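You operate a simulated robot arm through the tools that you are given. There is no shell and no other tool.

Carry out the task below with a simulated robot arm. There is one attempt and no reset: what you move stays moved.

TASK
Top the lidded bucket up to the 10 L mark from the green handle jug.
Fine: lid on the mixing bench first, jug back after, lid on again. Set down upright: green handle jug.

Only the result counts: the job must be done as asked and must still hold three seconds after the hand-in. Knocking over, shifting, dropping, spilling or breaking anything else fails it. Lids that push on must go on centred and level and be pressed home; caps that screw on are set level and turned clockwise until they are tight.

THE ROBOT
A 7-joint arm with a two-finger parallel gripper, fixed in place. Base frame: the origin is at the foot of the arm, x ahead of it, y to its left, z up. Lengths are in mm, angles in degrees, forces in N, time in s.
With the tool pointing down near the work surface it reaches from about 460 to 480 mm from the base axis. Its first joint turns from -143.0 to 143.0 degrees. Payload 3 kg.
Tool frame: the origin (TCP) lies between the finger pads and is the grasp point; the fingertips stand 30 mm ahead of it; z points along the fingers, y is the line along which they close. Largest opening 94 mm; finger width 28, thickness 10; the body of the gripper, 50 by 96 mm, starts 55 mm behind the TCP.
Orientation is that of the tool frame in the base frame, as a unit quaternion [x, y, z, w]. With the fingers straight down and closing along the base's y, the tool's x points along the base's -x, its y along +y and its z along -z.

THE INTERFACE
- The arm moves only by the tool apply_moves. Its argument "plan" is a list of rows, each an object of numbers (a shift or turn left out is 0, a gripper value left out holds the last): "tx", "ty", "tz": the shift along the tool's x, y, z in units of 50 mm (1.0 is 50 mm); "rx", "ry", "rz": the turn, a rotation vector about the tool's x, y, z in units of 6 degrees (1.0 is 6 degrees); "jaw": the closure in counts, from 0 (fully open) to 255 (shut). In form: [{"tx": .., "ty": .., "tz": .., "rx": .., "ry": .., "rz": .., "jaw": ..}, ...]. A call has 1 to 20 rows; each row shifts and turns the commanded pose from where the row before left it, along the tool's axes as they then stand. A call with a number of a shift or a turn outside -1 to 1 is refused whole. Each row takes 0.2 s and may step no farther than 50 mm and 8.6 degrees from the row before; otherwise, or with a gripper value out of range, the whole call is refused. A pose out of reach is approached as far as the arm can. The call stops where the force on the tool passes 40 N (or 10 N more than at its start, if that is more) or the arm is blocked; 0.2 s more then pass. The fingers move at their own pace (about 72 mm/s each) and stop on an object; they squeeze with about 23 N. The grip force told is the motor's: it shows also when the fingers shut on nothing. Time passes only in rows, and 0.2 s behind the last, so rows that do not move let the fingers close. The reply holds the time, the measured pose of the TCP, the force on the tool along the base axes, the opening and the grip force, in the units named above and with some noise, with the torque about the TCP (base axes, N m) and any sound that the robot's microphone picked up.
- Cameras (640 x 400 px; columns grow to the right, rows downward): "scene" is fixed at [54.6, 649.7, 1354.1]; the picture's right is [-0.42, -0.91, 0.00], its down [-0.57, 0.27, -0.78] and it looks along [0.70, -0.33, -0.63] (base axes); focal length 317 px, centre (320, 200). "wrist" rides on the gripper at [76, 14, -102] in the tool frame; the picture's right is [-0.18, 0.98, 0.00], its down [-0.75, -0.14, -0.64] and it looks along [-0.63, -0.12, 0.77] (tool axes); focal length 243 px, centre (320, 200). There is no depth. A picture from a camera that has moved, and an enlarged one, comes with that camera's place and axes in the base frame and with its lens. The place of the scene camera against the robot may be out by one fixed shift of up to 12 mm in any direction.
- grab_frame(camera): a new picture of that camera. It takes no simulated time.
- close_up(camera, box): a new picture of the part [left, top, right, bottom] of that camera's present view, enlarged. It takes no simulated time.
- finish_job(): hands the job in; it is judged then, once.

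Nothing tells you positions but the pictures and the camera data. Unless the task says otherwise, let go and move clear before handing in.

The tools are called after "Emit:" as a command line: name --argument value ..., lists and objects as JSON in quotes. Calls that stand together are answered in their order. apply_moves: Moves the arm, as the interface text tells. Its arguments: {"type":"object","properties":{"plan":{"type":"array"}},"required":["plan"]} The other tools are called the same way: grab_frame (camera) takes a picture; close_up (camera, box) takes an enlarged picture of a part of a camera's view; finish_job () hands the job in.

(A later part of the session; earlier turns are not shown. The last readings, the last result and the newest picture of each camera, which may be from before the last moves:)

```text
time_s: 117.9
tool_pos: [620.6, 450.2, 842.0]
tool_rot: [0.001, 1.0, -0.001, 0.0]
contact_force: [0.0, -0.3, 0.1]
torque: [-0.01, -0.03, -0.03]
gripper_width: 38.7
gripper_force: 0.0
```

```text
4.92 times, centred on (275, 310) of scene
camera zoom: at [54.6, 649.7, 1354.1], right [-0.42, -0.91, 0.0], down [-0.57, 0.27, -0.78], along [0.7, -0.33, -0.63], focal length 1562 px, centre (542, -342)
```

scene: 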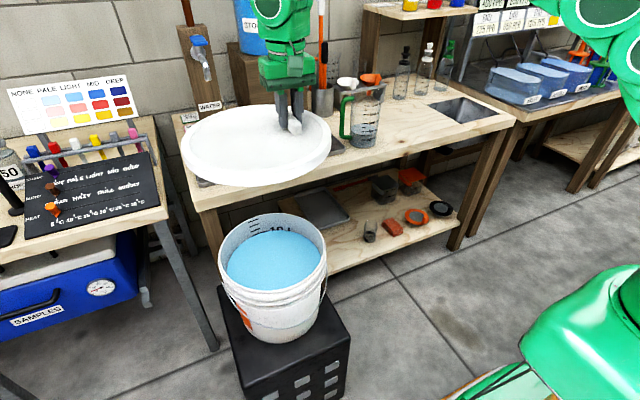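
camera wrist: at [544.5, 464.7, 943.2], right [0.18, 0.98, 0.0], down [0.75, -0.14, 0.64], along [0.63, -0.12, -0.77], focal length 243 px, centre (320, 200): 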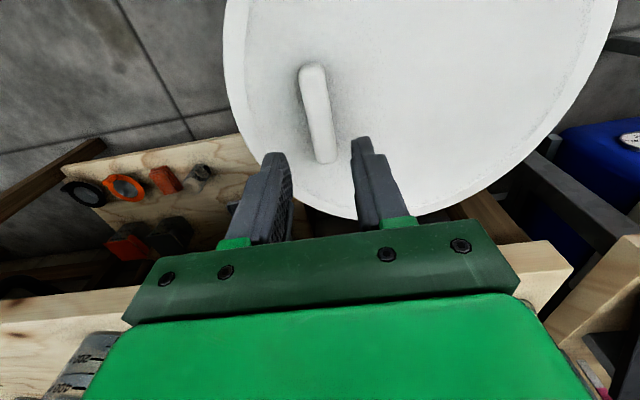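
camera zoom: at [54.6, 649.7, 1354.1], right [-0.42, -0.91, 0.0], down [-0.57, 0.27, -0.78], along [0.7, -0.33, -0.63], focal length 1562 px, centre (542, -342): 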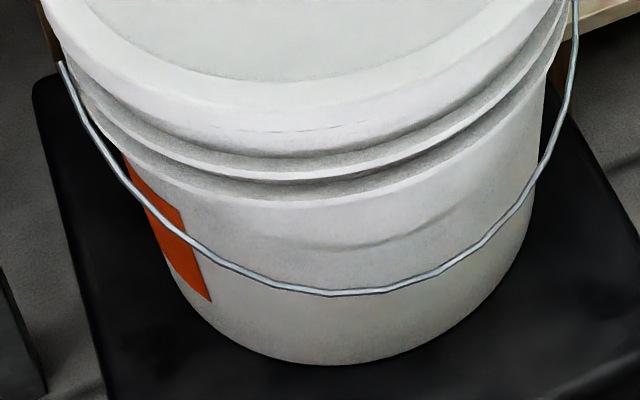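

Compared with the first picture, the side of the lid opposite the bar (+y) sits a few millimetres high, so it isn't fully home. I'll close the fingers and press there gently, watching the force.

Emit:
apply_moves --plan '[{"tx": 0.04, "ty": 0.75, "jaw": 255}, {"tx": 0.04, "ty": 0.75}, {"tx": 0.04, "ty": 0.75}, {"tx": 0.04, "ty": 0.7}, {}, {"tz": 0.6}, {"tz": 0.5}, {"tz": 0.2}, {}]'

Emit:
close_up --camera "scene" --box '[190, 170, 370, 350]'

Emit:
grab_frame --camera "wrist"

```text
time_s: 119.9
tool_pos: [611.7, 596.6, 775.7]
tool_rot: [0.0, 1.0, -0.001, 0.001]
contact_force: [-0.2, -0.7, 0.4]
torque: [0.01, 0.03, 0.03]
gripper_width: 0.0
gripper_force: 23.1
```

```text
2.22 times, centred on (280, 260) of scene
camera zoom: at [54.6, 649.7, 1354.1], right [-0.42, -0.91, 0.0], down [-0.57, 0.27, -0.78], along [0.7, -0.33, -0.63], focal length 705 px, centre (409, 67)
```

zoom: 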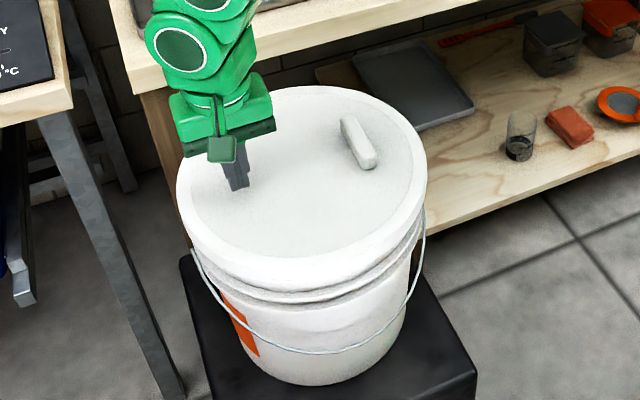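

```text
taken
camera wrist: at [537.0, 611.5, 877.4], right [0.18, 0.98, 0.0], down [0.75, -0.14, 0.64], along [0.63, -0.12, -0.77], focal length 243 px, centre (320, 200)
```

wrist: 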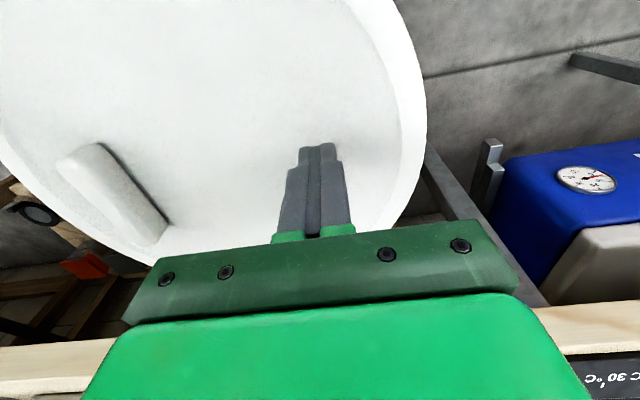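

Emit:
apply_moves --plan '[{"tz": 0.03}, {"tz": 0.03}, {"tz": 0.03}, {"tz": 0.03}]'

```text
time_s: 120.9
tool_pos: [614.1, 597.2, 769.0]
tool_rot: [0.0, 1.0, 0.0, 0.001]
contact_force: [-0.7, 0.0, 0.3]
torque: [0.02, 0.01, 0.02]
gripper_width: 0.0
gripper_force: 22.6
```

Emit:
apply_moves --plan '[{"tz": 0.02}, {"tz": 0.02}, {"tz": 0.02}]'

```text
time_s: 121.7
tool_pos: [612.6, 598.1, 766.4]
tool_rot: [0.0, 1.0, 0.0, 0.001]
contact_force: [-0.2, 0.0, -0.2]
torque: [0.02, 0.01, 0.01]
gripper_width: 0.0
gripper_force: 22.9
```

Emit:
apply_moves --plan '[{"tz": 0.02}, {"tz": 0.02}, {"tz": 0.02}]'

Emit:
close_up --camera "scene" --box '[210, 270, 340, 350]'

```text
time_s: 122.5
tool_pos: [613.8, 597.8, 763.0]
tool_rot: [0.0, 1.0, 0.0, 0.001]
contact_force: [0.4, 0.2, 0.1]
torque: [-0.01, 0.01, -0.02]
gripper_width: 0.0
gripper_force: 23.1
```

```text
4.92 times, centred on (275, 310) of scene
camera zoom: at [54.6, 649.7, 1354.1], right [-0.42, -0.91, 0.0], down [-0.57, 0.27, -0.78], along [0.7, -0.33, -0.63], focal length 1562 px, centre (542, -342)
```

zoom: 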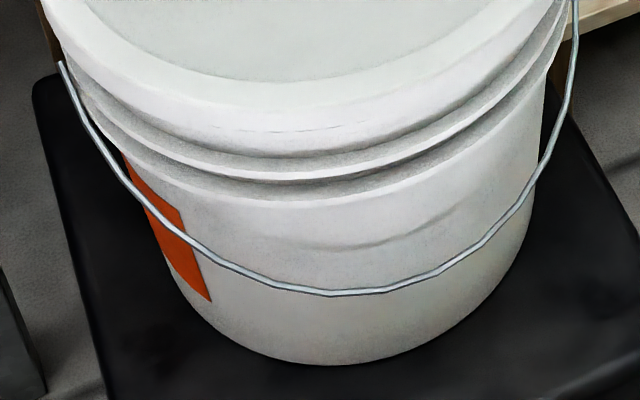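

Emit:
apply_moves --plan '[{"tz": 0.02}, {"tz": 0.02}, {"tz": 0.02}]'

Emit:
grab_frame --camera "wrist"

Emit:
close_up --camera "scene" --box '[210, 190, 350, 300]'

```text
time_s: 123.4
tool_pos: [614.1, 598.3, 764.0]
tool_rot: [0.001, 1.0, 0.001, 0.003]
contact_force: [-0.3, 1.5, 4.3]
torque: [0.02, 0.02, 0.0]
gripper_width: 0.0
gripper_force: 23.3
stopped in row 3: the force on the tool passed its limit at 43 N (the readings are from after the stop); the commanded pose is now the measured one
```

```text
taken
camera wrist: at [538.1, 612.8, 865.2], right [0.18, 0.98, 0.0], down [0.75, -0.14, 0.65], along [0.63, -0.12, -0.76], focal length 243 px, centre (320, 200)
```

wrist: 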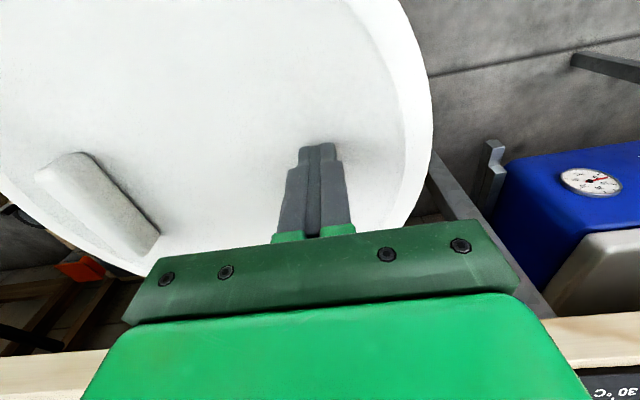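

```text
3.64 times, centred on (280, 245) of scene
camera zoom: at [54.6, 649.7, 1354.1], right [-0.42, -0.91, 0.0], down [-0.57, 0.27, -0.78], along [0.7, -0.33, -0.63], focal length 1154 px, centre (466, 36)
```

zoom: 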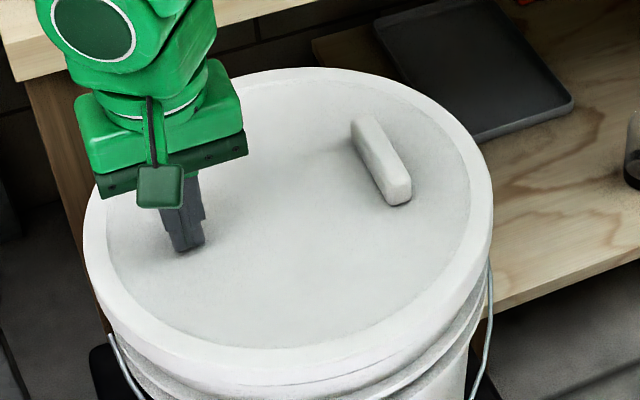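

The plate at the +y side was met at the same height as originally (z about 733), so that side is down. I'll move the arm clear and compare the lid against the starting picture.

Emit:
apply_moves --plan '[{"tz": -0.3}, {"tz": -0.8}, {"tz": -0.9, "ty": -0.2}, {"tz": -0.9, "ty": -0.9}, {"tz": -0.9, "ty": -0.9}, {"tz": -0.5, "ty": -0.9}, {"ty": -0.9}, {"ty": -0.9}]'

Emit:
grab_frame --camera "scene"

Emit:
close_up --camera "scene" --box '[190, 190, 370, 370]'

Emit:
close_up --camera "scene" --box '[260, 205, 340, 255]'

Emit:
close_up --camera "scene" --box '[210, 270, 340, 350]'

```text
refused: row 4 steps farther than a row can; nothing moved
```

```text
taken
```

scene: 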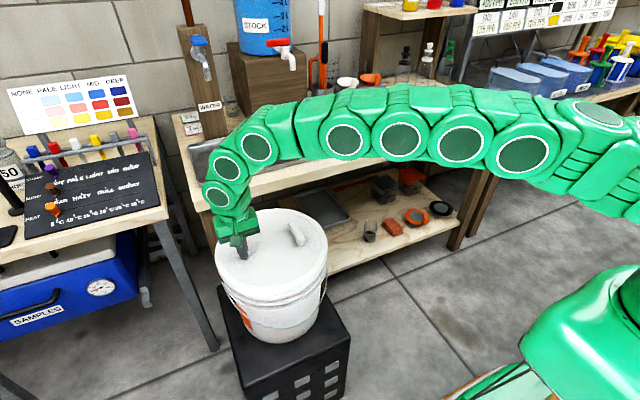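

```text
2.22 times, centred on (280, 280) of scene
camera zoom: at [54.6, 649.7, 1354.1], right [-0.42, -0.91, 0.0], down [-0.57, 0.27, -0.78], along [0.7, -0.33, -0.63], focal length 705 px, centre (409, 22)
```

zoom: 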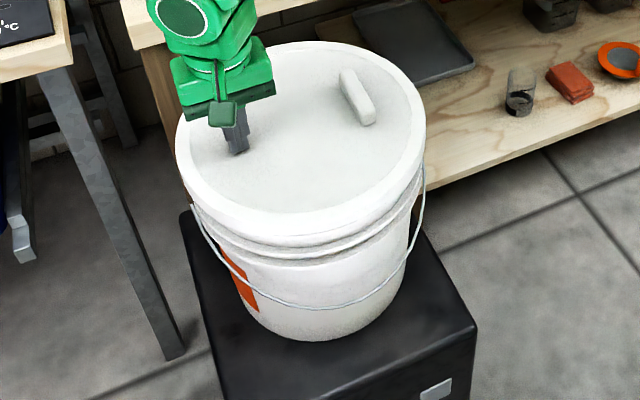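

```text
8.00 times, centred on (300, 230) of scene
camera zoom: at [54.6, 649.7, 1354.1], right [-0.42, -0.91, 0.0], down [-0.57, 0.27, -0.78], along [0.7, -0.33, -0.63], focal length 2539 px, centre (480, -40)
```

zoom: 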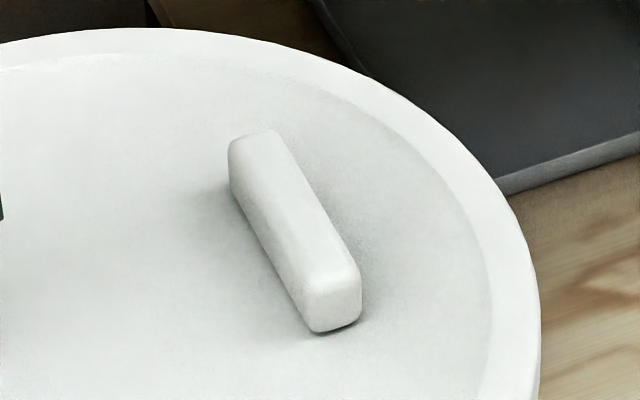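

```text
4.92 times, centred on (275, 310) of scene
camera zoom: at [54.6, 649.7, 1354.1], right [-0.42, -0.91, 0.0], down [-0.57, 0.27, -0.78], along [0.7, -0.33, -0.63], focal length 1562 px, centre (542, -342)
```

zoom: 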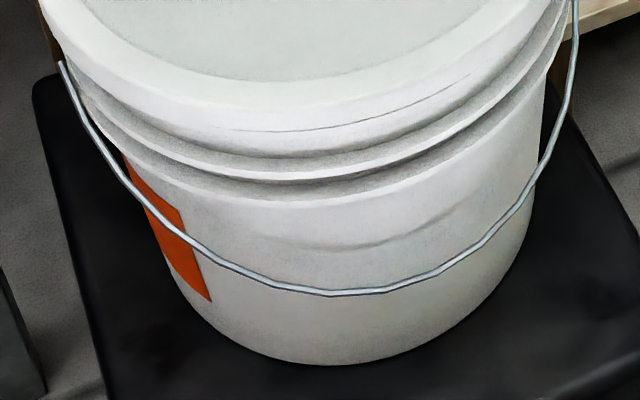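

Emit:
close_up --camera "scene" --box '[230, 270, 310, 320]'

Emit:
close_up --camera "scene" --box '[205, 225, 265, 305]'

Emit:
close_up --camera "scene" --box '[285, 225, 345, 305]'

```text
8.00 times, centred on (270, 295) of scene
camera zoom: at [54.6, 649.7, 1354.1], right [-0.42, -0.91, 0.0], down [-0.57, 0.27, -0.78], along [0.7, -0.33, -0.63], focal length 2539 px, centre (720, -560)
```

zoom: 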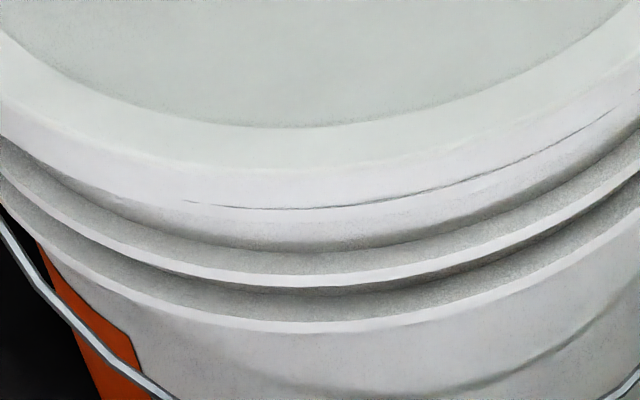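

```text
5.00 times, centred on (235, 265) of scene
camera zoom: at [54.6, 649.7, 1354.1], right [-0.42, -0.91, 0.0], down [-0.57, 0.27, -0.78], along [0.7, -0.33, -0.63], focal length 1587 px, centre (745, -125)
```

zoom: 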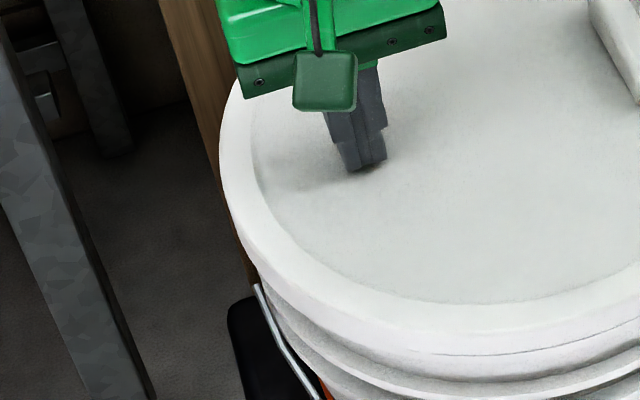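

```text
5.00 times, centred on (315, 265) of scene
camera zoom: at [54.6, 649.7, 1354.1], right [-0.42, -0.91, 0.0], down [-0.57, 0.27, -0.78], along [0.7, -0.33, -0.63], focal length 1587 px, centre (345, -125)
```

zoom: 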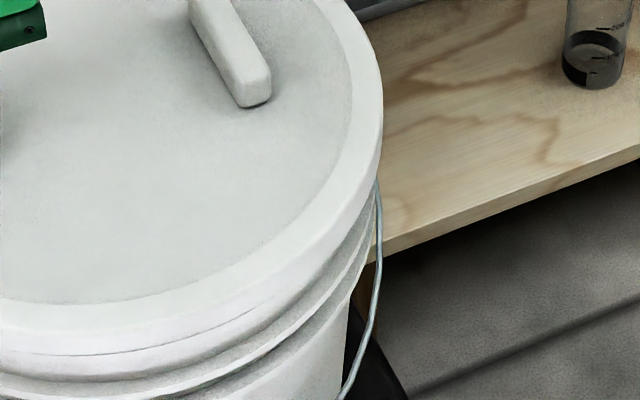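

The skirt on the camera side doesn't cover the bucket bead as it did at the start. The lid has ended up about 5–6 mm toward +x with a slight yaw, so it isn't centred. I'll go back to the bar, look at its exact pose, and re-seat it.

Emit:
apply_moves --plan '[{"tz": -0.3}, {"tz": -0.8}, {"tz": -0.8}, {"ty": -0.9, "tx": -0.04, "jaw": 130}, {"ty": -0.9, "tx": -0.04}, {"ty": -0.9, "tx": -0.04}, {"ty": -0.26}, {}]'

Emit:
close_up --camera "wrist" --box '[220, 0, 440, 200]'

Emit:
grab_frame --camera "wrist"

Emit:
close_up --camera "scene" --box '[190, 190, 370, 370]'

```text
time_s: 125.2
tool_pos: [620.5, 449.7, 857.4]
tool_rot: [0.001, 1.0, 0.0, 0.002]
contact_force: [1.4, 0.8, 0.5]
torque: [-0.02, 0.01, -0.04]
gripper_width: 46.1
gripper_force: 0.0
```

```text
2.00 times, centred on (330, 100) of wrist
camera zoom: at [543.9, 463.7, 959.5], right [0.19, 0.98, 0.0], down [0.75, -0.14, 0.64], along [0.63, -0.12, -0.76], focal length 485 px, centre (300, 400)
```

zoom: 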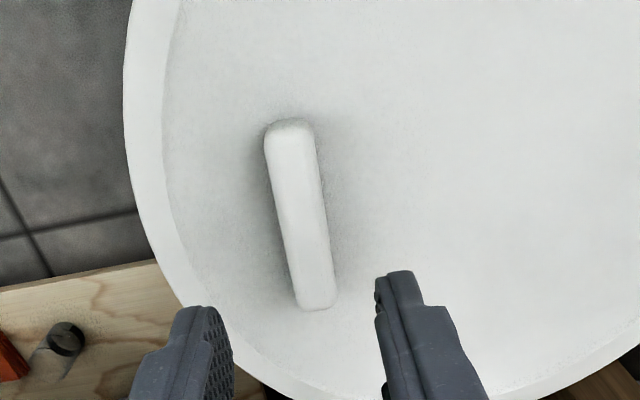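

```text
taken
camera wrist: at [543.9, 463.7, 959.5], right [0.19, 0.98, 0.0], down [0.75, -0.14, 0.64], along [0.63, -0.12, -0.76], focal length 243 px, centre (320, 200)
```

wrist: 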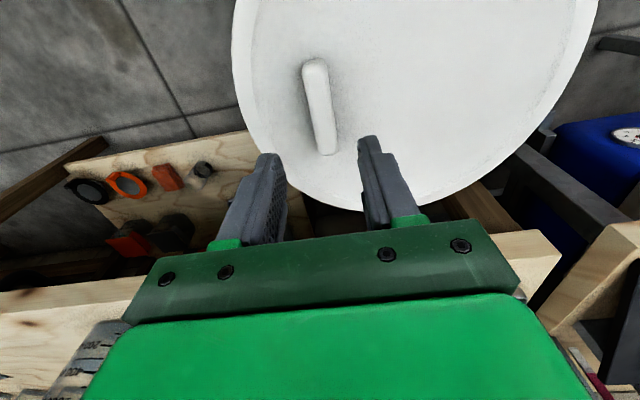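

```text
2.22 times, centred on (280, 280) of scene
camera zoom: at [54.6, 649.7, 1354.1], right [-0.42, -0.91, 0.0], down [-0.57, 0.27, -0.78], along [0.7, -0.33, -0.63], focal length 705 px, centre (409, 22)
```

zoom: 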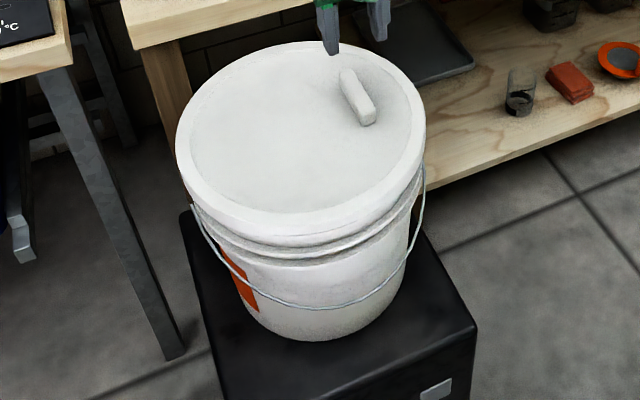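

I want a side view of the skirt from the robot side, to tell an off-centre lid from a tilted one. I'll rise, back off, and tilt the wrist camera forward.

Emit:
apply_moves --plan '[{"tz": -0.9}, {"tz": -0.9}, {"tx": 0.9, "ty": 0.2}, {"tx": 0.9, "ty": 0.2}, {"tx": 0.9, "ty": 0.2}, {"tx": 0.9, "ty": 0.2}, {"tx": 0.9, "ty": 0.2}, {"tx": 0.4, "ty": 0.13}, {"ry": -0.9375}, {"ry": -0.9375}, {"ry": -0.9375}, {"ry": -0.9375}, {"ry": -0.9375}, {"ry": -0.9375}, {"ry": -0.9375}, {"ry": -0.9375}]'

Emit:
apply_moves --plan '[{"tx": 0.5, "tz": 0.5}, {"tx": 0.5, "tz": 0.5}, {"tx": 0.5, "tz": 0.5}]'

Emit:
grab_frame --camera "wrist"

Emit:
grab_frame --camera "scene"

```text
time_s: 128.8
tool_pos: [410.9, 483.0, 940.1]
tool_rot: [0.116, 0.949, 0.022, 0.292]
contact_force: [0.2, -0.4, 0.7]
torque: [-0.01, -0.02, -0.01]
gripper_width: 46.1
gripper_force: 0.2
stopped in row 16: the arm was blocked; the commanded pose is now the measured one
```

```text
time_s: 129.6
tool_pos: [389.6, 500.4, 839.4]
tool_rot: [0.112, 0.948, 0.024, 0.296]
contact_force: [-0.2, 0.4, 0.7]
torque: [0.01, -0.01, 0.02]
gripper_width: 46.0
gripper_force: 0.1
```

```text
taken
camera wrist: at [274.3, 532.8, 882.8], right [0.34, 0.92, 0.21], down [0.21, -0.29, 0.93], along [0.92, -0.27, -0.29], focal length 243 px, centre (320, 200)
```

wrist: 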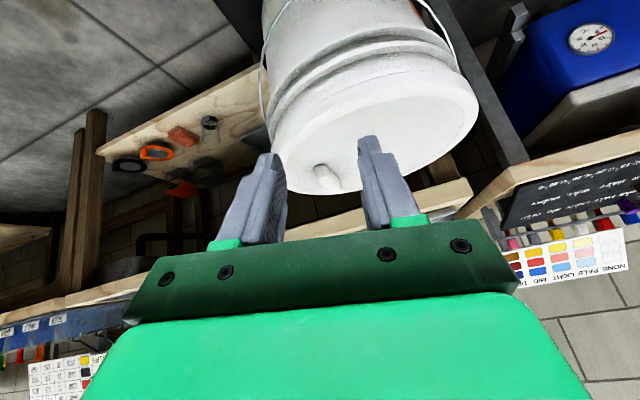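

```text
taken
```

scene: 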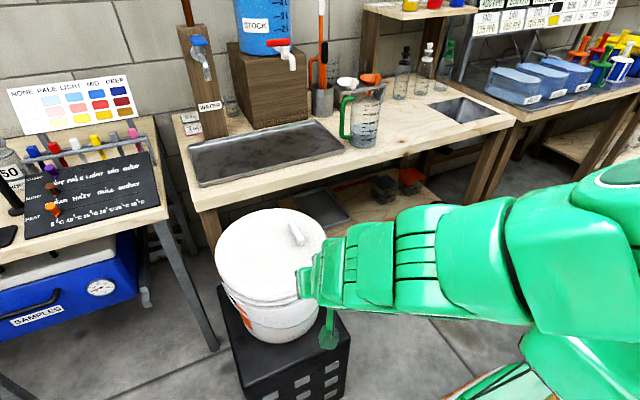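

Emit:
close_up --camera "wrist" --box '[250, 0, 490, 210]'

Emit:
close_up --camera "wrist" --box '[260, 60, 400, 180]'

Emit:
close_up --camera "wrist" --box '[360, 30, 490, 150]'

```text
1.90 times, centred on (370, 105) of wrist
camera zoom: at [274.3, 532.8, 882.8], right [0.34, 0.92, 0.21], down [0.21, -0.29, 0.93], along [0.92, -0.27, -0.29], focal length 462 px, centre (225, 381)
```

zoom: 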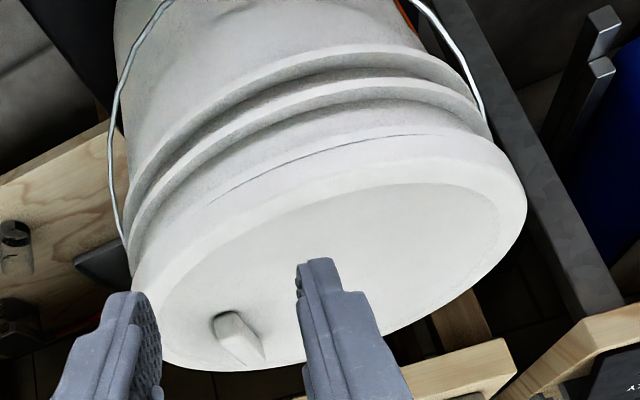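

```text
3.33 times, centred on (330, 120) of wrist
camera zoom: at [274.3, 532.8, 882.8], right [0.34, 0.92, 0.21], down [0.21, -0.29, 0.93], along [0.92, -0.27, -0.29], focal length 809 px, centre (287, 467)
```

zoom: 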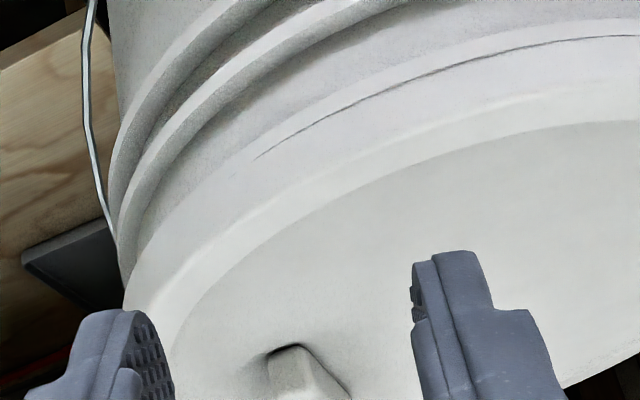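

```text
3.33 times, centred on (425, 90) of wrist
camera zoom: at [274.3, 532.8, 882.8], right [0.34, 0.92, 0.21], down [0.21, -0.29, 0.93], along [0.92, -0.27, -0.29], focal length 809 px, centre (-30, 567)
```

zoom: 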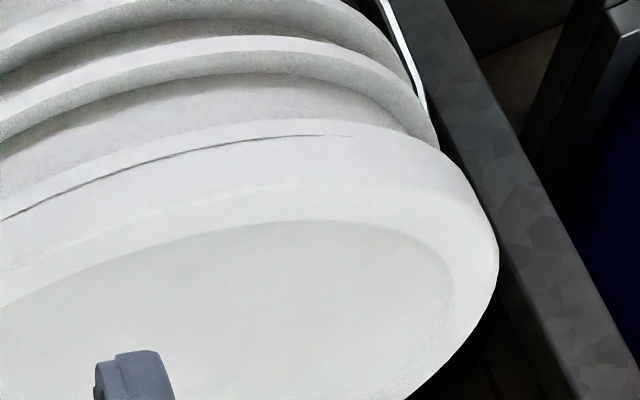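

From the robot side I can see the bucket bead poking past the skirt on the -x side, so the lid really is off-centre toward +x by several mm. I'll return to tool-down above the bar and re-seat it.

Emit:
apply_moves --plan '[{"tx": -0.37, "ty": 0.075, "tz": -0.548}, {"tx": -0.37, "ty": 0.075, "tz": -0.548}, {"tx": -0.37, "ty": 0.075, "tz": -0.548}, {"rx": 0.0779, "ry": 0.961, "rz": -0.364}, {"rx": 0.0779, "ry": 0.961, "rz": -0.364}, {"rx": 0.0779, "ry": 0.961, "rz": -0.364}, {"rx": 0.0779, "ry": 0.961, "rz": -0.364}, {"rx": 0.0779, "ry": 0.961, "rz": -0.364}, {"rx": 0.0779, "ry": 0.961, "rz": -0.364}, {}]'

Emit:
grab_frame --camera "scene"

```text
time_s: 131.8
tool_pos: [391.7, 501.0, 939.2]
tool_rot: [-0.001, 1.0, 0.0, -0.002]
contact_force: [-1.1, 0.4, -0.1]
torque: [-0.03, 0.0, 0.02]
gripper_width: 46.3
gripper_force: 0.1
```

```text
taken
```

scene: 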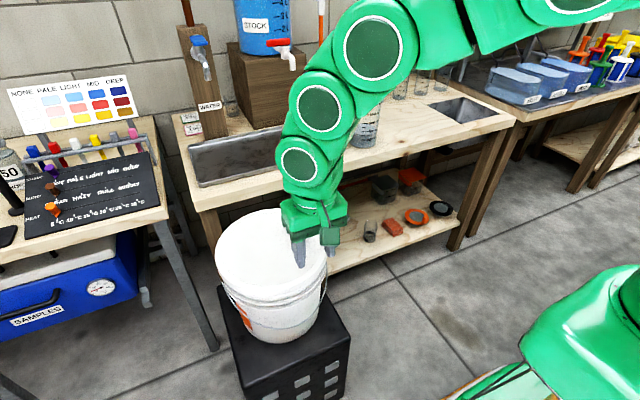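

Emit:
apply_moves --plan '[{"ry": -0.03, "tx": -0.9, "ty": -0.2}, {"tx": -0.92, "ty": -0.2}, {"tx": -0.92, "ty": -0.2}, {"tx": -0.92, "ty": -0.2}, {"tx": -0.92, "ty": -0.22}, {"tz": 0.8}, {"tz": 0.8}, {}]'

Emit:
close_up --camera "wrist" --box '[220, 0, 440, 200]'

```text
time_s: 133.6
tool_pos: [620.2, 449.3, 860.5]
tool_rot: [-0.002, 1.0, -0.001, 0.0]
contact_force: [-0.4, -0.2, 0.5]
torque: [0.0, -0.03, 0.01]
gripper_width: 46.0
gripper_force: 0.1
```

```text
2.00 times, centred on (330, 100) of wrist
camera zoom: at [544.5, 462.5, 962.7], right [0.18, 0.98, 0.0], down [0.75, -0.14, 0.64], along [0.63, -0.12, -0.77], focal length 485 px, centre (300, 400)
```

zoom: 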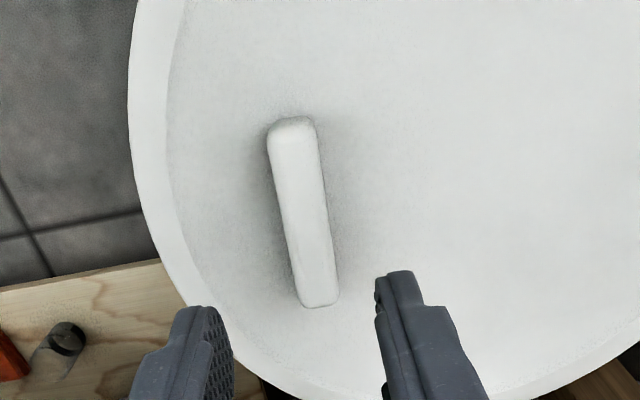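

Emit:
apply_moves --plan '[{"tx": -0.036, "ty": 0.01, "tz": 0.6}, {"tz": 0.6}, {"tz": 0.5}, {"tz": 0.2}, {}]'

Emit:
close_up --camera "wrist" --box '[220, 60, 440, 260]'

```text
time_s: 134.8
tool_pos: [621.0, 449.2, 764.8]
tool_rot: [0.0, 1.0, 0.001, 0.001]
contact_force: [0.0, 0.2, 0.0]
torque: [0.01, 0.03, 0.04]
gripper_width: 46.1
gripper_force: 0.0
```

```text
2.00 times, centred on (330, 160) of wrist
camera zoom: at [546.4, 463.7, 867.2], right [0.18, 0.98, 0.0], down [0.75, -0.14, 0.64], along [0.63, -0.12, -0.77], focal length 485 px, centre (300, 280)
```

zoom: 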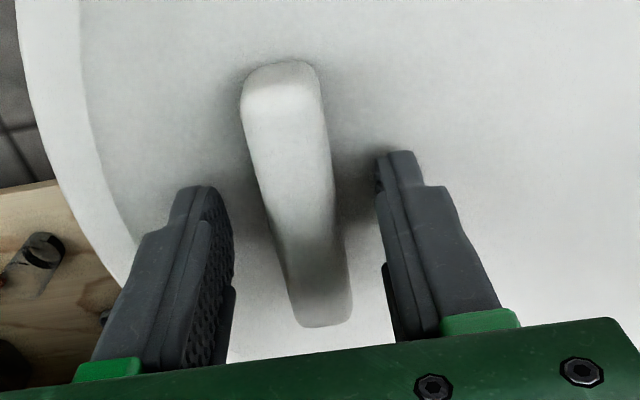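

Emit:
apply_moves --plan '[{"jaw": 190}, {"jaw": 225}, {"jaw": 255}, {}, {}, {"tz": -0.1}, {"tz": -0.15}, {"tz": -0.15}, {}]'

Emit:
close_up --camera "wrist" --box '[220, 60, 440, 260]'

Emit:
close_up --camera "scene" --box '[190, 170, 370, 350]'

```text
time_s: 136.8
tool_pos: [622.4, 450.4, 785.9]
tool_rot: [0.0, 1.0, 0.0, -0.001]
contact_force: [0.1, -0.1, -1.9]
torque: [-0.1, 0.01, -0.01]
gripper_width: 19.4
gripper_force: 23.5
```

```text
2.00 times, centred on (330, 160) of wrist
camera zoom: at [546.8, 463.9, 886.6], right [0.18, 0.98, 0.0], down [0.75, -0.14, 0.64], along [0.63, -0.12, -0.77], focal length 485 px, centre (300, 280)
```

zoom: 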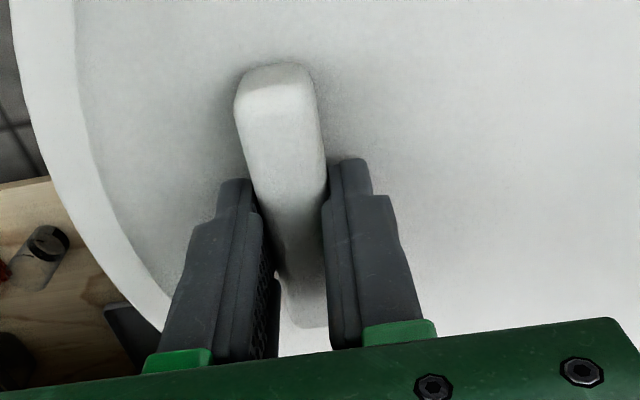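

```text
2.22 times, centred on (280, 260) of scene
camera zoom: at [54.6, 649.7, 1354.1], right [-0.42, -0.91, 0.0], down [-0.57, 0.27, -0.78], along [0.7, -0.33, -0.63], focal length 705 px, centre (409, 67)
```

zoom: 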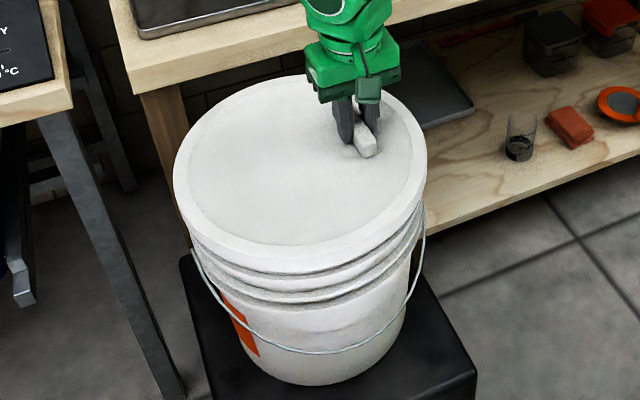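

Emit:
apply_moves --plan '[{}]'

Emit:
apply_moves --plan '[{}]'

Emit:
apply_moves --plan '[{}]'

Emit:
apply_moves --plan '[{}]'

Emit:
close_up --camera "scene" --box '[230, 260, 310, 310]'

```text
time_s: 137.2
tool_pos: [622.3, 449.8, 784.5]
tool_rot: [0.001, 1.0, 0.0, -0.001]
contact_force: [0.3, 0.9, -1.9]
torque: [-0.13, 0.0, 0.01]
gripper_width: 19.5
gripper_force: 23.4
```

```text
time_s: 137.6
tool_pos: [623.0, 450.2, 783.7]
tool_rot: [0.0, 1.0, 0.0, 0.001]
contact_force: [-1.2, 0.6, -1.8]
torque: [-0.11, 0.0, 0.03]
gripper_width: 19.5
gripper_force: 23.7
```

```text
time_s: 138.0
tool_pos: [622.8, 449.0, 784.3]
tool_rot: [-0.001, 1.0, 0.0, 0.0]
contact_force: [-0.5, -0.1, -1.4]
torque: [-0.07, 0.01, 0.01]
gripper_width: 19.4
gripper_force: 23.0
```

```text
time_s: 138.4
tool_pos: [621.1, 449.4, 784.5]
tool_rot: [0.0, 1.0, 0.001, 0.0]
contact_force: [0.5, 0.0, -1.1]
torque: [-0.06, -0.03, 0.0]
gripper_width: 19.5
gripper_force: 23.3
```

```text
8.00 times, centred on (270, 285) of scene
camera zoom: at [54.6, 649.7, 1354.1], right [-0.42, -0.91, 0.0], down [-0.57, 0.27, -0.78], along [0.7, -0.33, -0.63], focal length 2539 px, centre (720, -480)
```

zoom: 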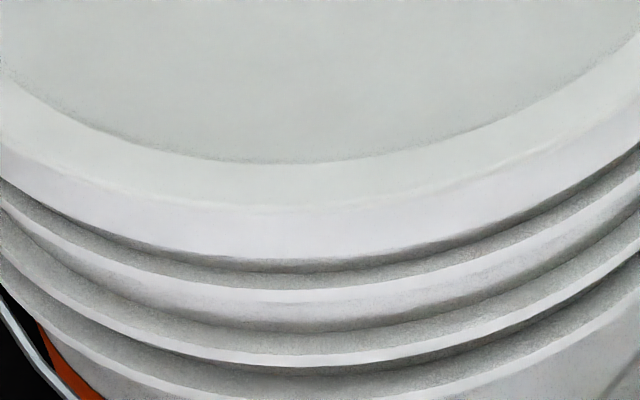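

Relative to the first lift-off pose, the lid needs to move about 4.8 mm toward -x. I'll apply that and lower again.

Emit:
apply_moves --plan '[{"tx": 0.05, "ty": 0.007}, {"tx": 0.046, "ty": 0.007}, {"tz": 0.1}, {"tz": 0.06}, {"tz": 0.06}, {"tz": 0.04}, {"tz": 0.04}, {}]'

Emit:
close_up --camera "scene" --box '[210, 270, 340, 350]'

Emit:
close_up --camera "scene" --box '[190, 190, 370, 370]'

```text
time_s: 140.2
tool_pos: [616.3, 449.8, 769.8]
tool_rot: [0.0, 1.0, 0.0, 0.0]
contact_force: [-0.1, -0.1, -1.7]
torque: [-0.08, -0.01, -0.02]
gripper_width: 19.6
gripper_force: 22.6
```

```text
4.92 times, centred on (275, 310) of scene
camera zoom: at [54.6, 649.7, 1354.1], right [-0.42, -0.91, 0.0], down [-0.57, 0.27, -0.78], along [0.7, -0.33, -0.63], focal length 1562 px, centre (542, -342)
```

zoom: 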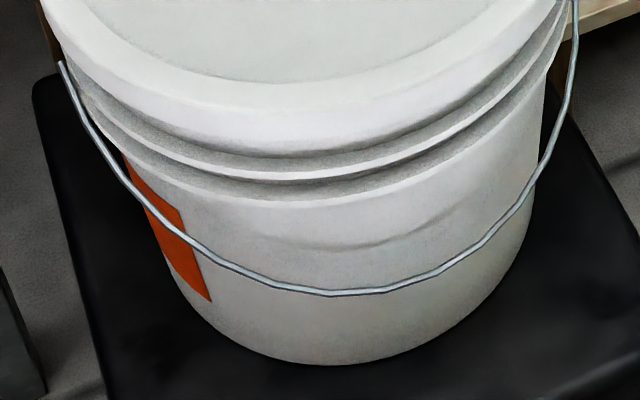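

```text
2.22 times, centred on (280, 280) of scene
camera zoom: at [54.6, 649.7, 1354.1], right [-0.42, -0.91, 0.0], down [-0.57, 0.27, -0.78], along [0.7, -0.33, -0.63], focal length 705 px, centre (409, 22)
```

zoom: 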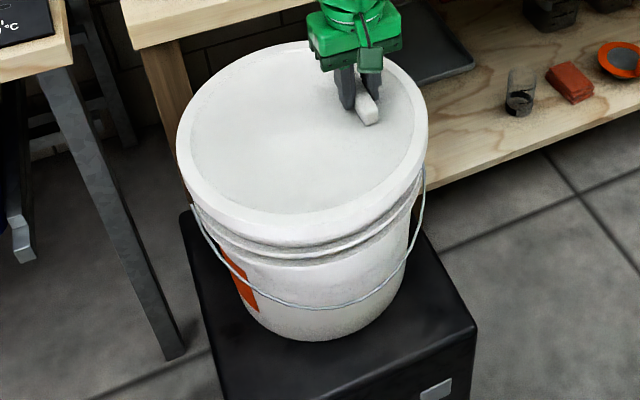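

This looks concentric: the skirt now covers the bead all round. I'll continue down to the seat.

Emit:
apply_moves --plan '[{"tz": 0.03}, {"tz": 0.03}, {"tz": 0.02}, {"tz": 0.02}]'

Emit:
close_up --camera "scene" --box '[210, 270, 340, 350]'

Emit:
close_up --camera "scene" --box '[260, 205, 340, 255]'

```text
time_s: 141.2
tool_pos: [616.2, 450.3, 765.5]
tool_rot: [0.0, 1.0, 0.001, -0.001]
contact_force: [-2.4, -1.4, 8.9]
torque: [-0.05, 0.48, -0.01]
gripper_width: 19.4
gripper_force: 22.9
```

```text
4.92 times, centred on (275, 310) of scene
camera zoom: at [54.6, 649.7, 1354.1], right [-0.42, -0.91, 0.0], down [-0.57, 0.27, -0.78], along [0.7, -0.33, -0.63], focal length 1562 px, centre (542, -342)
```

zoom: 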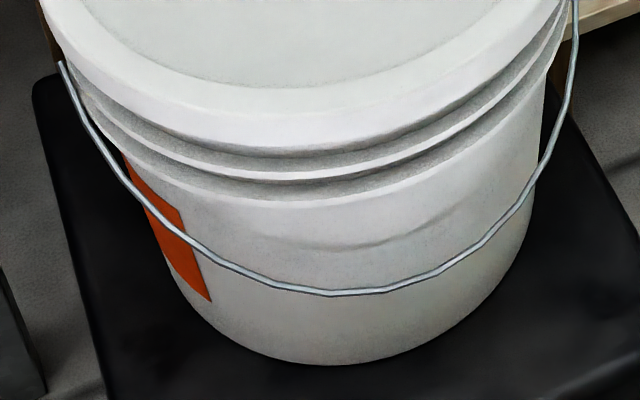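

```text
8.00 times, centred on (300, 230) of scene
camera zoom: at [54.6, 649.7, 1354.1], right [-0.42, -0.91, 0.0], down [-0.57, 0.27, -0.78], along [0.7, -0.33, -0.63], focal length 2539 px, centre (480, -40)
```

zoom: 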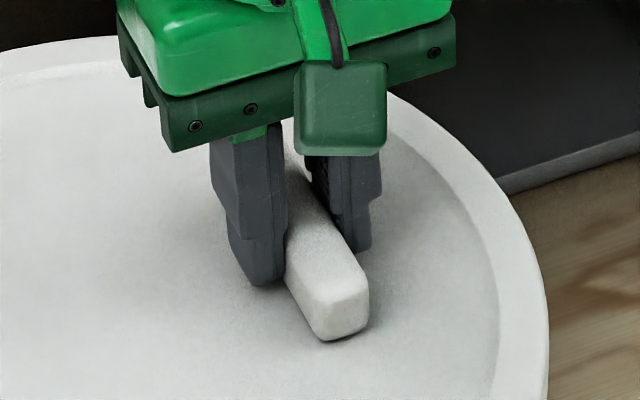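

It now matches the starting picture closely: the plate edge and skirt line are in the same place. I'll push down slightly, release, and then press at the lid centre.

Emit:
apply_moves --plan '[{"tz": 0.02}, {"tz": 0.02}, {}]'

Emit:
apply_moves --plan '[{"tz": -0.05}, {"jaw": 190}, {"jaw": 150}, {}, {"tz": -0.2}, {"tz": -0.6}, {"tz": -0.8}, {}]'

Emit:
close_up --camera "scene" --box '[210, 270, 340, 350]'

Emit:
close_up --camera "scene" --box '[260, 205, 340, 255]'

Emit:
close_up --camera "scene" --box '[190, 190, 370, 370]'

```text
time_s: 142.0
tool_pos: [618.0, 449.9, 762.9]
tool_rot: [0.001, 1.0, 0.001, 0.001]
contact_force: [3.5, -6.8, 24.4]
torque: [-0.27, -0.21, 0.06]
gripper_width: 19.6
gripper_force: 23.2
```

```text
time_s: 143.8
tool_pos: [616.9, 451.6, 843.2]
tool_rot: [-0.001, 1.0, -0.001, -0.001]
contact_force: [0.5, -0.2, -0.3]
torque: [0.0, 0.01, -0.03]
gripper_width: 38.7
gripper_force: 0.0
```

```text
4.92 times, centred on (275, 310) of scene
camera zoom: at [54.6, 649.7, 1354.1], right [-0.42, -0.91, 0.0], down [-0.57, 0.27, -0.78], along [0.7, -0.33, -0.63], focal length 1562 px, centre (542, -342)
```

zoom: 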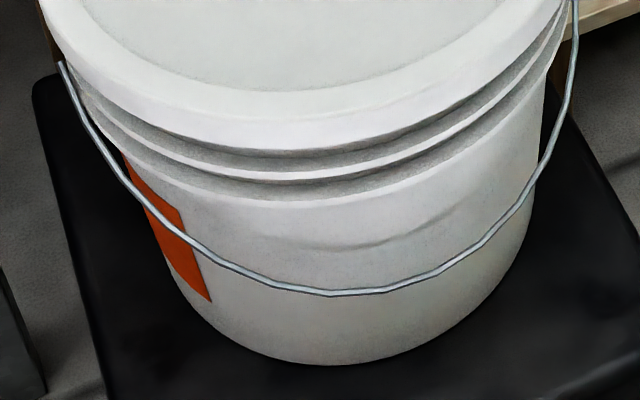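

```text
8.00 times, centred on (300, 230) of scene
camera zoom: at [54.6, 649.7, 1354.1], right [-0.42, -0.91, 0.0], down [-0.57, 0.27, -0.78], along [0.7, -0.33, -0.63], focal length 2539 px, centre (480, -40)
```

zoom: 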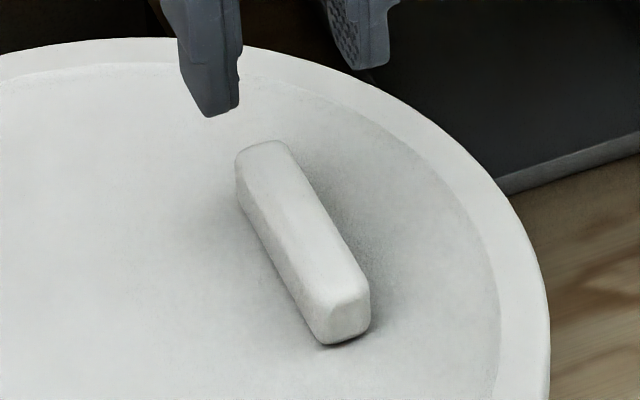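

```text
2.22 times, centred on (280, 280) of scene
camera zoom: at [54.6, 649.7, 1354.1], right [-0.42, -0.91, 0.0], down [-0.57, 0.27, -0.78], along [0.7, -0.33, -0.63], focal length 705 px, centre (409, 22)
```

zoom: 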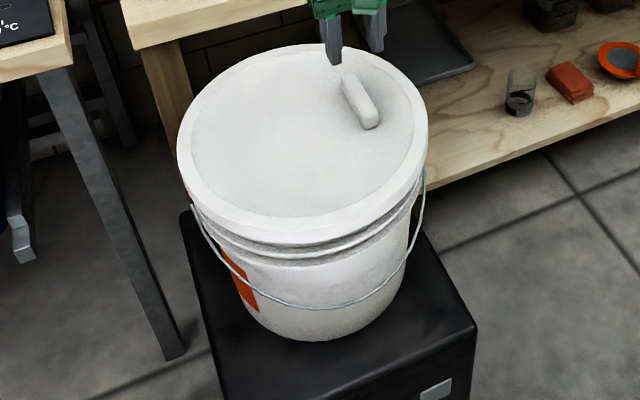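

Now the lid edges match the starting image on all sides, within about a millimetre. Next I press at the lid centre with closed fingers to make sure it is home.

Emit:
apply_moves --plan '[{"tx": 0.07, "ty": 0.7, "jaw": 255}, {"tx": 0.07, "ty": 0.71}, {}, {}, {"tz": 0.6}, {"tz": 0.5}, {"tz": 0.3}, {"tz": 0.1}, {}]'

Emit:
apply_moves --plan '[{"tz": 0.02}, {"tz": 0.02}, {"tz": 0.02}, {"tz": 0.02}]'

```text
time_s: 145.8
tool_pos: [610.3, 519.7, 770.1]
tool_rot: [0.0, 1.0, 0.0, 0.0]
contact_force: [0.6, -0.7, -0.2]
torque: [-0.02, 0.0, 0.01]
gripper_width: 0.0
gripper_force: 22.8
```

```text
time_s: 146.8
tool_pos: [609.0, 521.5, 766.0]
tool_rot: [-0.001, 1.0, 0.0, 0.0]
contact_force: [-0.2, 0.7, 0.0]
torque: [0.03, -0.03, -0.01]
gripper_width: 0.0
gripper_force: 22.8
```

Emit:
apply_moves --plan '[{"tz": 0.02}, {"tz": 0.02}, {"tz": 0.02}, {"tz": 0.01}]'

```text
time_s: 147.8
tool_pos: [611.0, 521.1, 763.2]
tool_rot: [0.0, 1.0, 0.0, 0.001]
contact_force: [-2.8, -0.7, 7.0]
torque: [-0.05, 0.06, -0.03]
gripper_width: 0.0
gripper_force: 22.6
```

Emit:
apply_moves --plan '[{"tz": 0.015}, {"tz": 0.015}, {"tz": 0.015}, {}]'

Emit:
close_up --camera "scene" --box '[210, 270, 340, 350]'

```text
time_s: 148.5
tool_pos: [611.0, 519.3, 763.2]
tool_rot: [0.0, 1.0, 0.001, 0.001]
contact_force: [-2.2, -2.0, 6.6]
torque: [-0.08, 0.13, -0.02]
gripper_width: 0.2
gripper_force: 23.4
stopped in row 3: the force on the tool passed its limit at 42 N (the readings are from after the stop); the commanded pose is now the measured one
```

```text
4.92 times, centred on (275, 310) of scene
camera zoom: at [54.6, 649.7, 1354.1], right [-0.42, -0.91, 0.0], down [-0.57, 0.27, -0.78], along [0.7, -0.33, -0.63], focal length 1562 px, centre (542, -342)
```

zoom: 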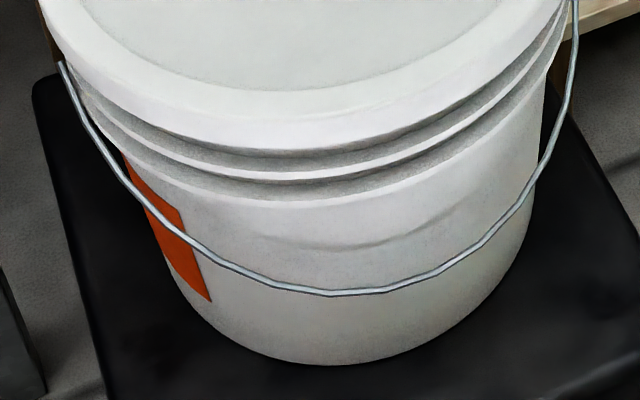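

Emit:
apply_moves --plan '[{"tz": -0.3}, {"tx": -0.85}, {"tx": -0.85}, {}, {"tz": 0.16}, {"tz": 0.08}, {}]'

Emit:
apply_moves --plan '[{"tz": 0.02}, {"tz": 0.02}, {"tz": 0.02}, {"tz": 0.02}, {"tz": 0.02}, {"tz": 0.02}, {"tz": 0.02}]'

```text
time_s: 150.1
tool_pos: [695.1, 521.6, 765.4]
tool_rot: [-0.001, 1.0, 0.001, 0.0]
contact_force: [0.6, -0.5, 0.1]
torque: [0.02, -0.01, 0.01]
gripper_width: 0.0
gripper_force: 23.2
```

```text
time_s: 151.4
tool_pos: [695.4, 521.3, 763.4]
tool_rot: [-0.001, 1.0, 0.001, 0.001]
contact_force: [-3.0, -3.6, 13.2]
torque: [-0.14, 0.23, -0.02]
gripper_width: 0.0
gripper_force: 23.1
stopped in row 6: the force on the tool passed its limit at 43 N (the readings are from after the stop); the commanded pose is now the measured one
```

Emit:
apply_moves --plan '[{"tz": -0.3}, {"tx": 0.85}, {"tx": 0.85}, {"tx": 0.85}, {"tx": 0.85}, {}, {"tz": 0.16}, {"tz": 0.08}, {}]'

Emit:
apply_moves --plan '[{"tz": 0.02}, {"tz": 0.02}, {"tz": 0.02}, {"tz": 0.02}, {"tz": 0.02}, {"tz": 0.02}, {"tz": 0.02}]'

```text
time_s: 153.4
tool_pos: [526.6, 521.5, 764.3]
tool_rot: [-0.001, 1.0, 0.0, 0.001]
contact_force: [-0.1, -0.1, 0.2]
torque: [0.01, 0.0, 0.01]
gripper_width: 0.2
gripper_force: 23.3
```

```text
time_s: 154.4
tool_pos: [526.6, 521.2, 762.6]
tool_rot: [-0.002, 1.0, 0.001, 0.002]
contact_force: [-1.6, -2.9, 16.8]
torque: [-0.12, 0.2, 0.02]
gripper_width: 0.0
gripper_force: 23.1
stopped in row 5: the force on the tool passed its limit at 43 N (the readings are from after the stop); the commanded pose is now the measured one
```

Emit:
apply_moves --plan '[{"tz": -0.3}, {"tx": -0.6, "ty": 0.55}, {"tx": -0.6, "ty": 0.55}, {"tx": -0.5, "ty": 0.5}, {}, {"tz": 0.16}, {"tz": 0.08}, {}]'

Emit:
apply_moves --plan '[{"tz": 0.02}, {"tz": 0.02}, {"tz": 0.02}, {"tz": 0.02}, {"tz": 0.02}, {"tz": 0.02}, {"tz": 0.02}]'

```text
time_s: 156.2
tool_pos: [611.3, 601.2, 766.6]
tool_rot: [0.0, 1.0, 0.002, 0.002]
contact_force: [0.1, 0.1, -0.2]
torque: [-0.03, -0.01, -0.04]
gripper_width: 0.2
gripper_force: 22.5
```

```text
time_s: 157.6
tool_pos: [611.8, 602.8, 762.3]
tool_rot: [-0.001, 1.0, 0.003, 0.003]
contact_force: [0.9, 0.2, 5.5]
torque: [-0.01, 0.08, 0.02]
gripper_width: 0.0
gripper_force: 23.3
stopped in row 6: the force on the tool passed its limit at 43 N (the readings are from after the stop); the commanded pose is now the measured one
```

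The lid is at the same height (z about 733) at the centre, +x, -x and +y, so it is level and home. I'll move the arm well clear and do a final check.

Emit:
apply_moves --plan '[{"tz": -0.5}, {"tz": -0.9}, {"tz": -0.9}, {"tz": -0.9}, {"tz": -0.9}, {"tz": -0.9}, {"tz": -0.9}, {"ty": -0.95}, {"ty": -0.95}, {"ty": -0.95}, {"ty": -0.95}, {"ty": -0.95}, {"ty": -0.95}, {"ty": -0.95}, {"ty": -0.95}, {"ty": -0.95}, {"ty": -0.95}]'

Emit:
grab_frame --camera "scene"

Emit:
close_up --camera "scene" --box '[190, 190, 370, 370]'

Emit:
close_up --camera "scene" --box '[260, 205, 340, 255]'

Emit:
close_up --camera "scene" --box '[210, 270, 340, 350]'

Emit:
close_up --camera "scene" --box '[310, 50, 470, 170]'

```text
time_s: 161.2
tool_pos: [608.1, 124.0, 1053.9]
tool_rot: [-0.001, 1.0, 0.002, 0.003]
contact_force: [0.3, 0.7, -0.5]
torque: [-0.01, 0.0, -0.02]
gripper_width: 0.0
gripper_force: 22.8
```

```text
taken
```

scene: 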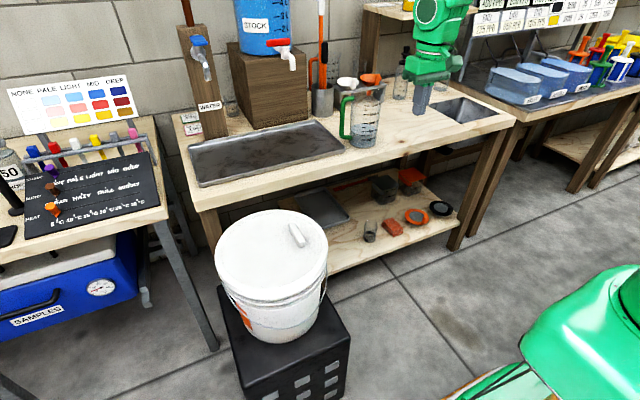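

```text
2.22 times, centred on (280, 280) of scene
camera zoom: at [54.6, 649.7, 1354.1], right [-0.42, -0.91, 0.0], down [-0.57, 0.27, -0.78], along [0.7, -0.33, -0.63], focal length 705 px, centre (409, 22)
```

zoom: 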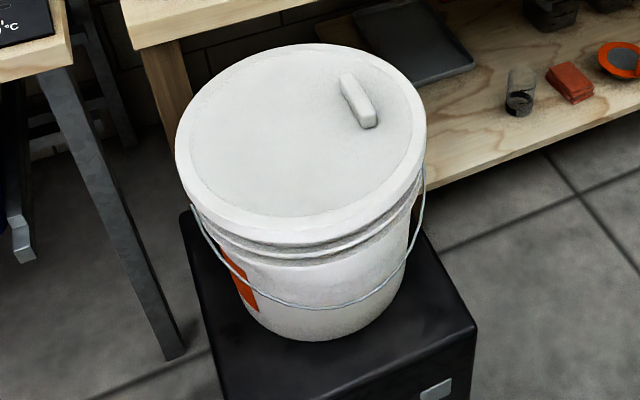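

```text
8.00 times, centred on (300, 230) of scene
camera zoom: at [54.6, 649.7, 1354.1], right [-0.42, -0.91, 0.0], down [-0.57, 0.27, -0.78], along [0.7, -0.33, -0.63], focal length 2539 px, centre (480, -40)
```

zoom: 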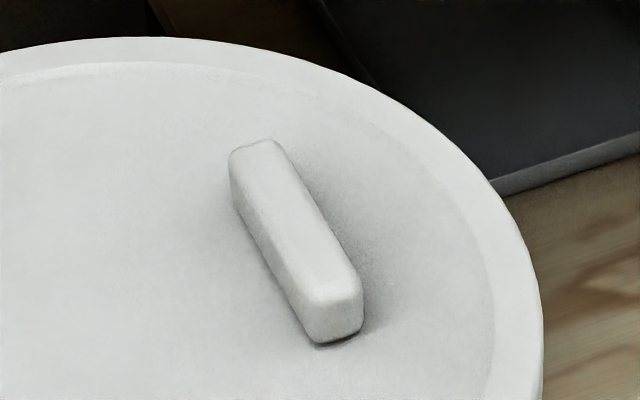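

```text
4.92 times, centred on (275, 310) of scene
camera zoom: at [54.6, 649.7, 1354.1], right [-0.42, -0.91, 0.0], down [-0.57, 0.27, -0.78], along [0.7, -0.33, -0.63], focal length 1562 px, centre (542, -342)
```

zoom: 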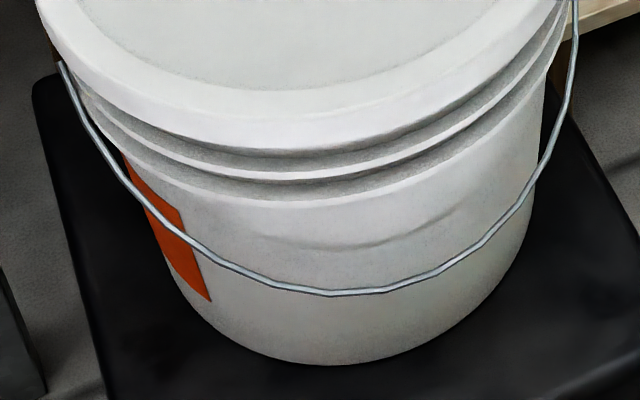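

```text
3.33 times, centred on (390, 110) of scene
camera zoom: at [54.6, 649.7, 1354.1], right [-0.42, -0.91, 0.0], down [-0.57, 0.27, -0.78], along [0.7, -0.33, -0.63], focal length 1058 px, centre (87, 500)
```

zoom: 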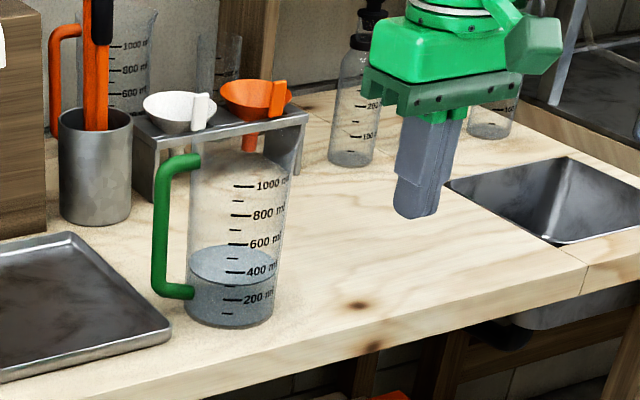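

Everything checks out. The lid is level, seated and in line with its starting position. The green handle jug stands upright in its spot at about 315 ml, and nothing else looks disturbed. I'll open the gripper and let things settle before handing in.

Emit:
apply_moves --plan '[{"jaw": 0}, {}, {}, {}, {}]'

Emit:
grab_frame --camera "scene"

```text
time_s: 162.4
tool_pos: [608.3, 125.4, 1053.9]
tool_rot: [0.001, 1.0, 0.003, 0.002]
contact_force: [-0.7, 0.9, 0.1]
torque: [-0.02, 0.0, 0.0]
gripper_width: 93.8
gripper_force: 0.1
```

```text
taken
```

scene: 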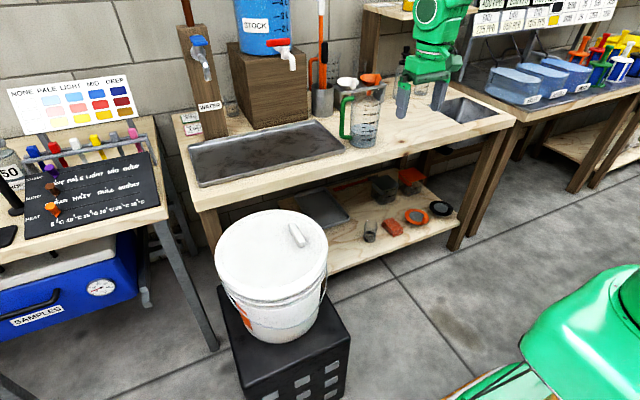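

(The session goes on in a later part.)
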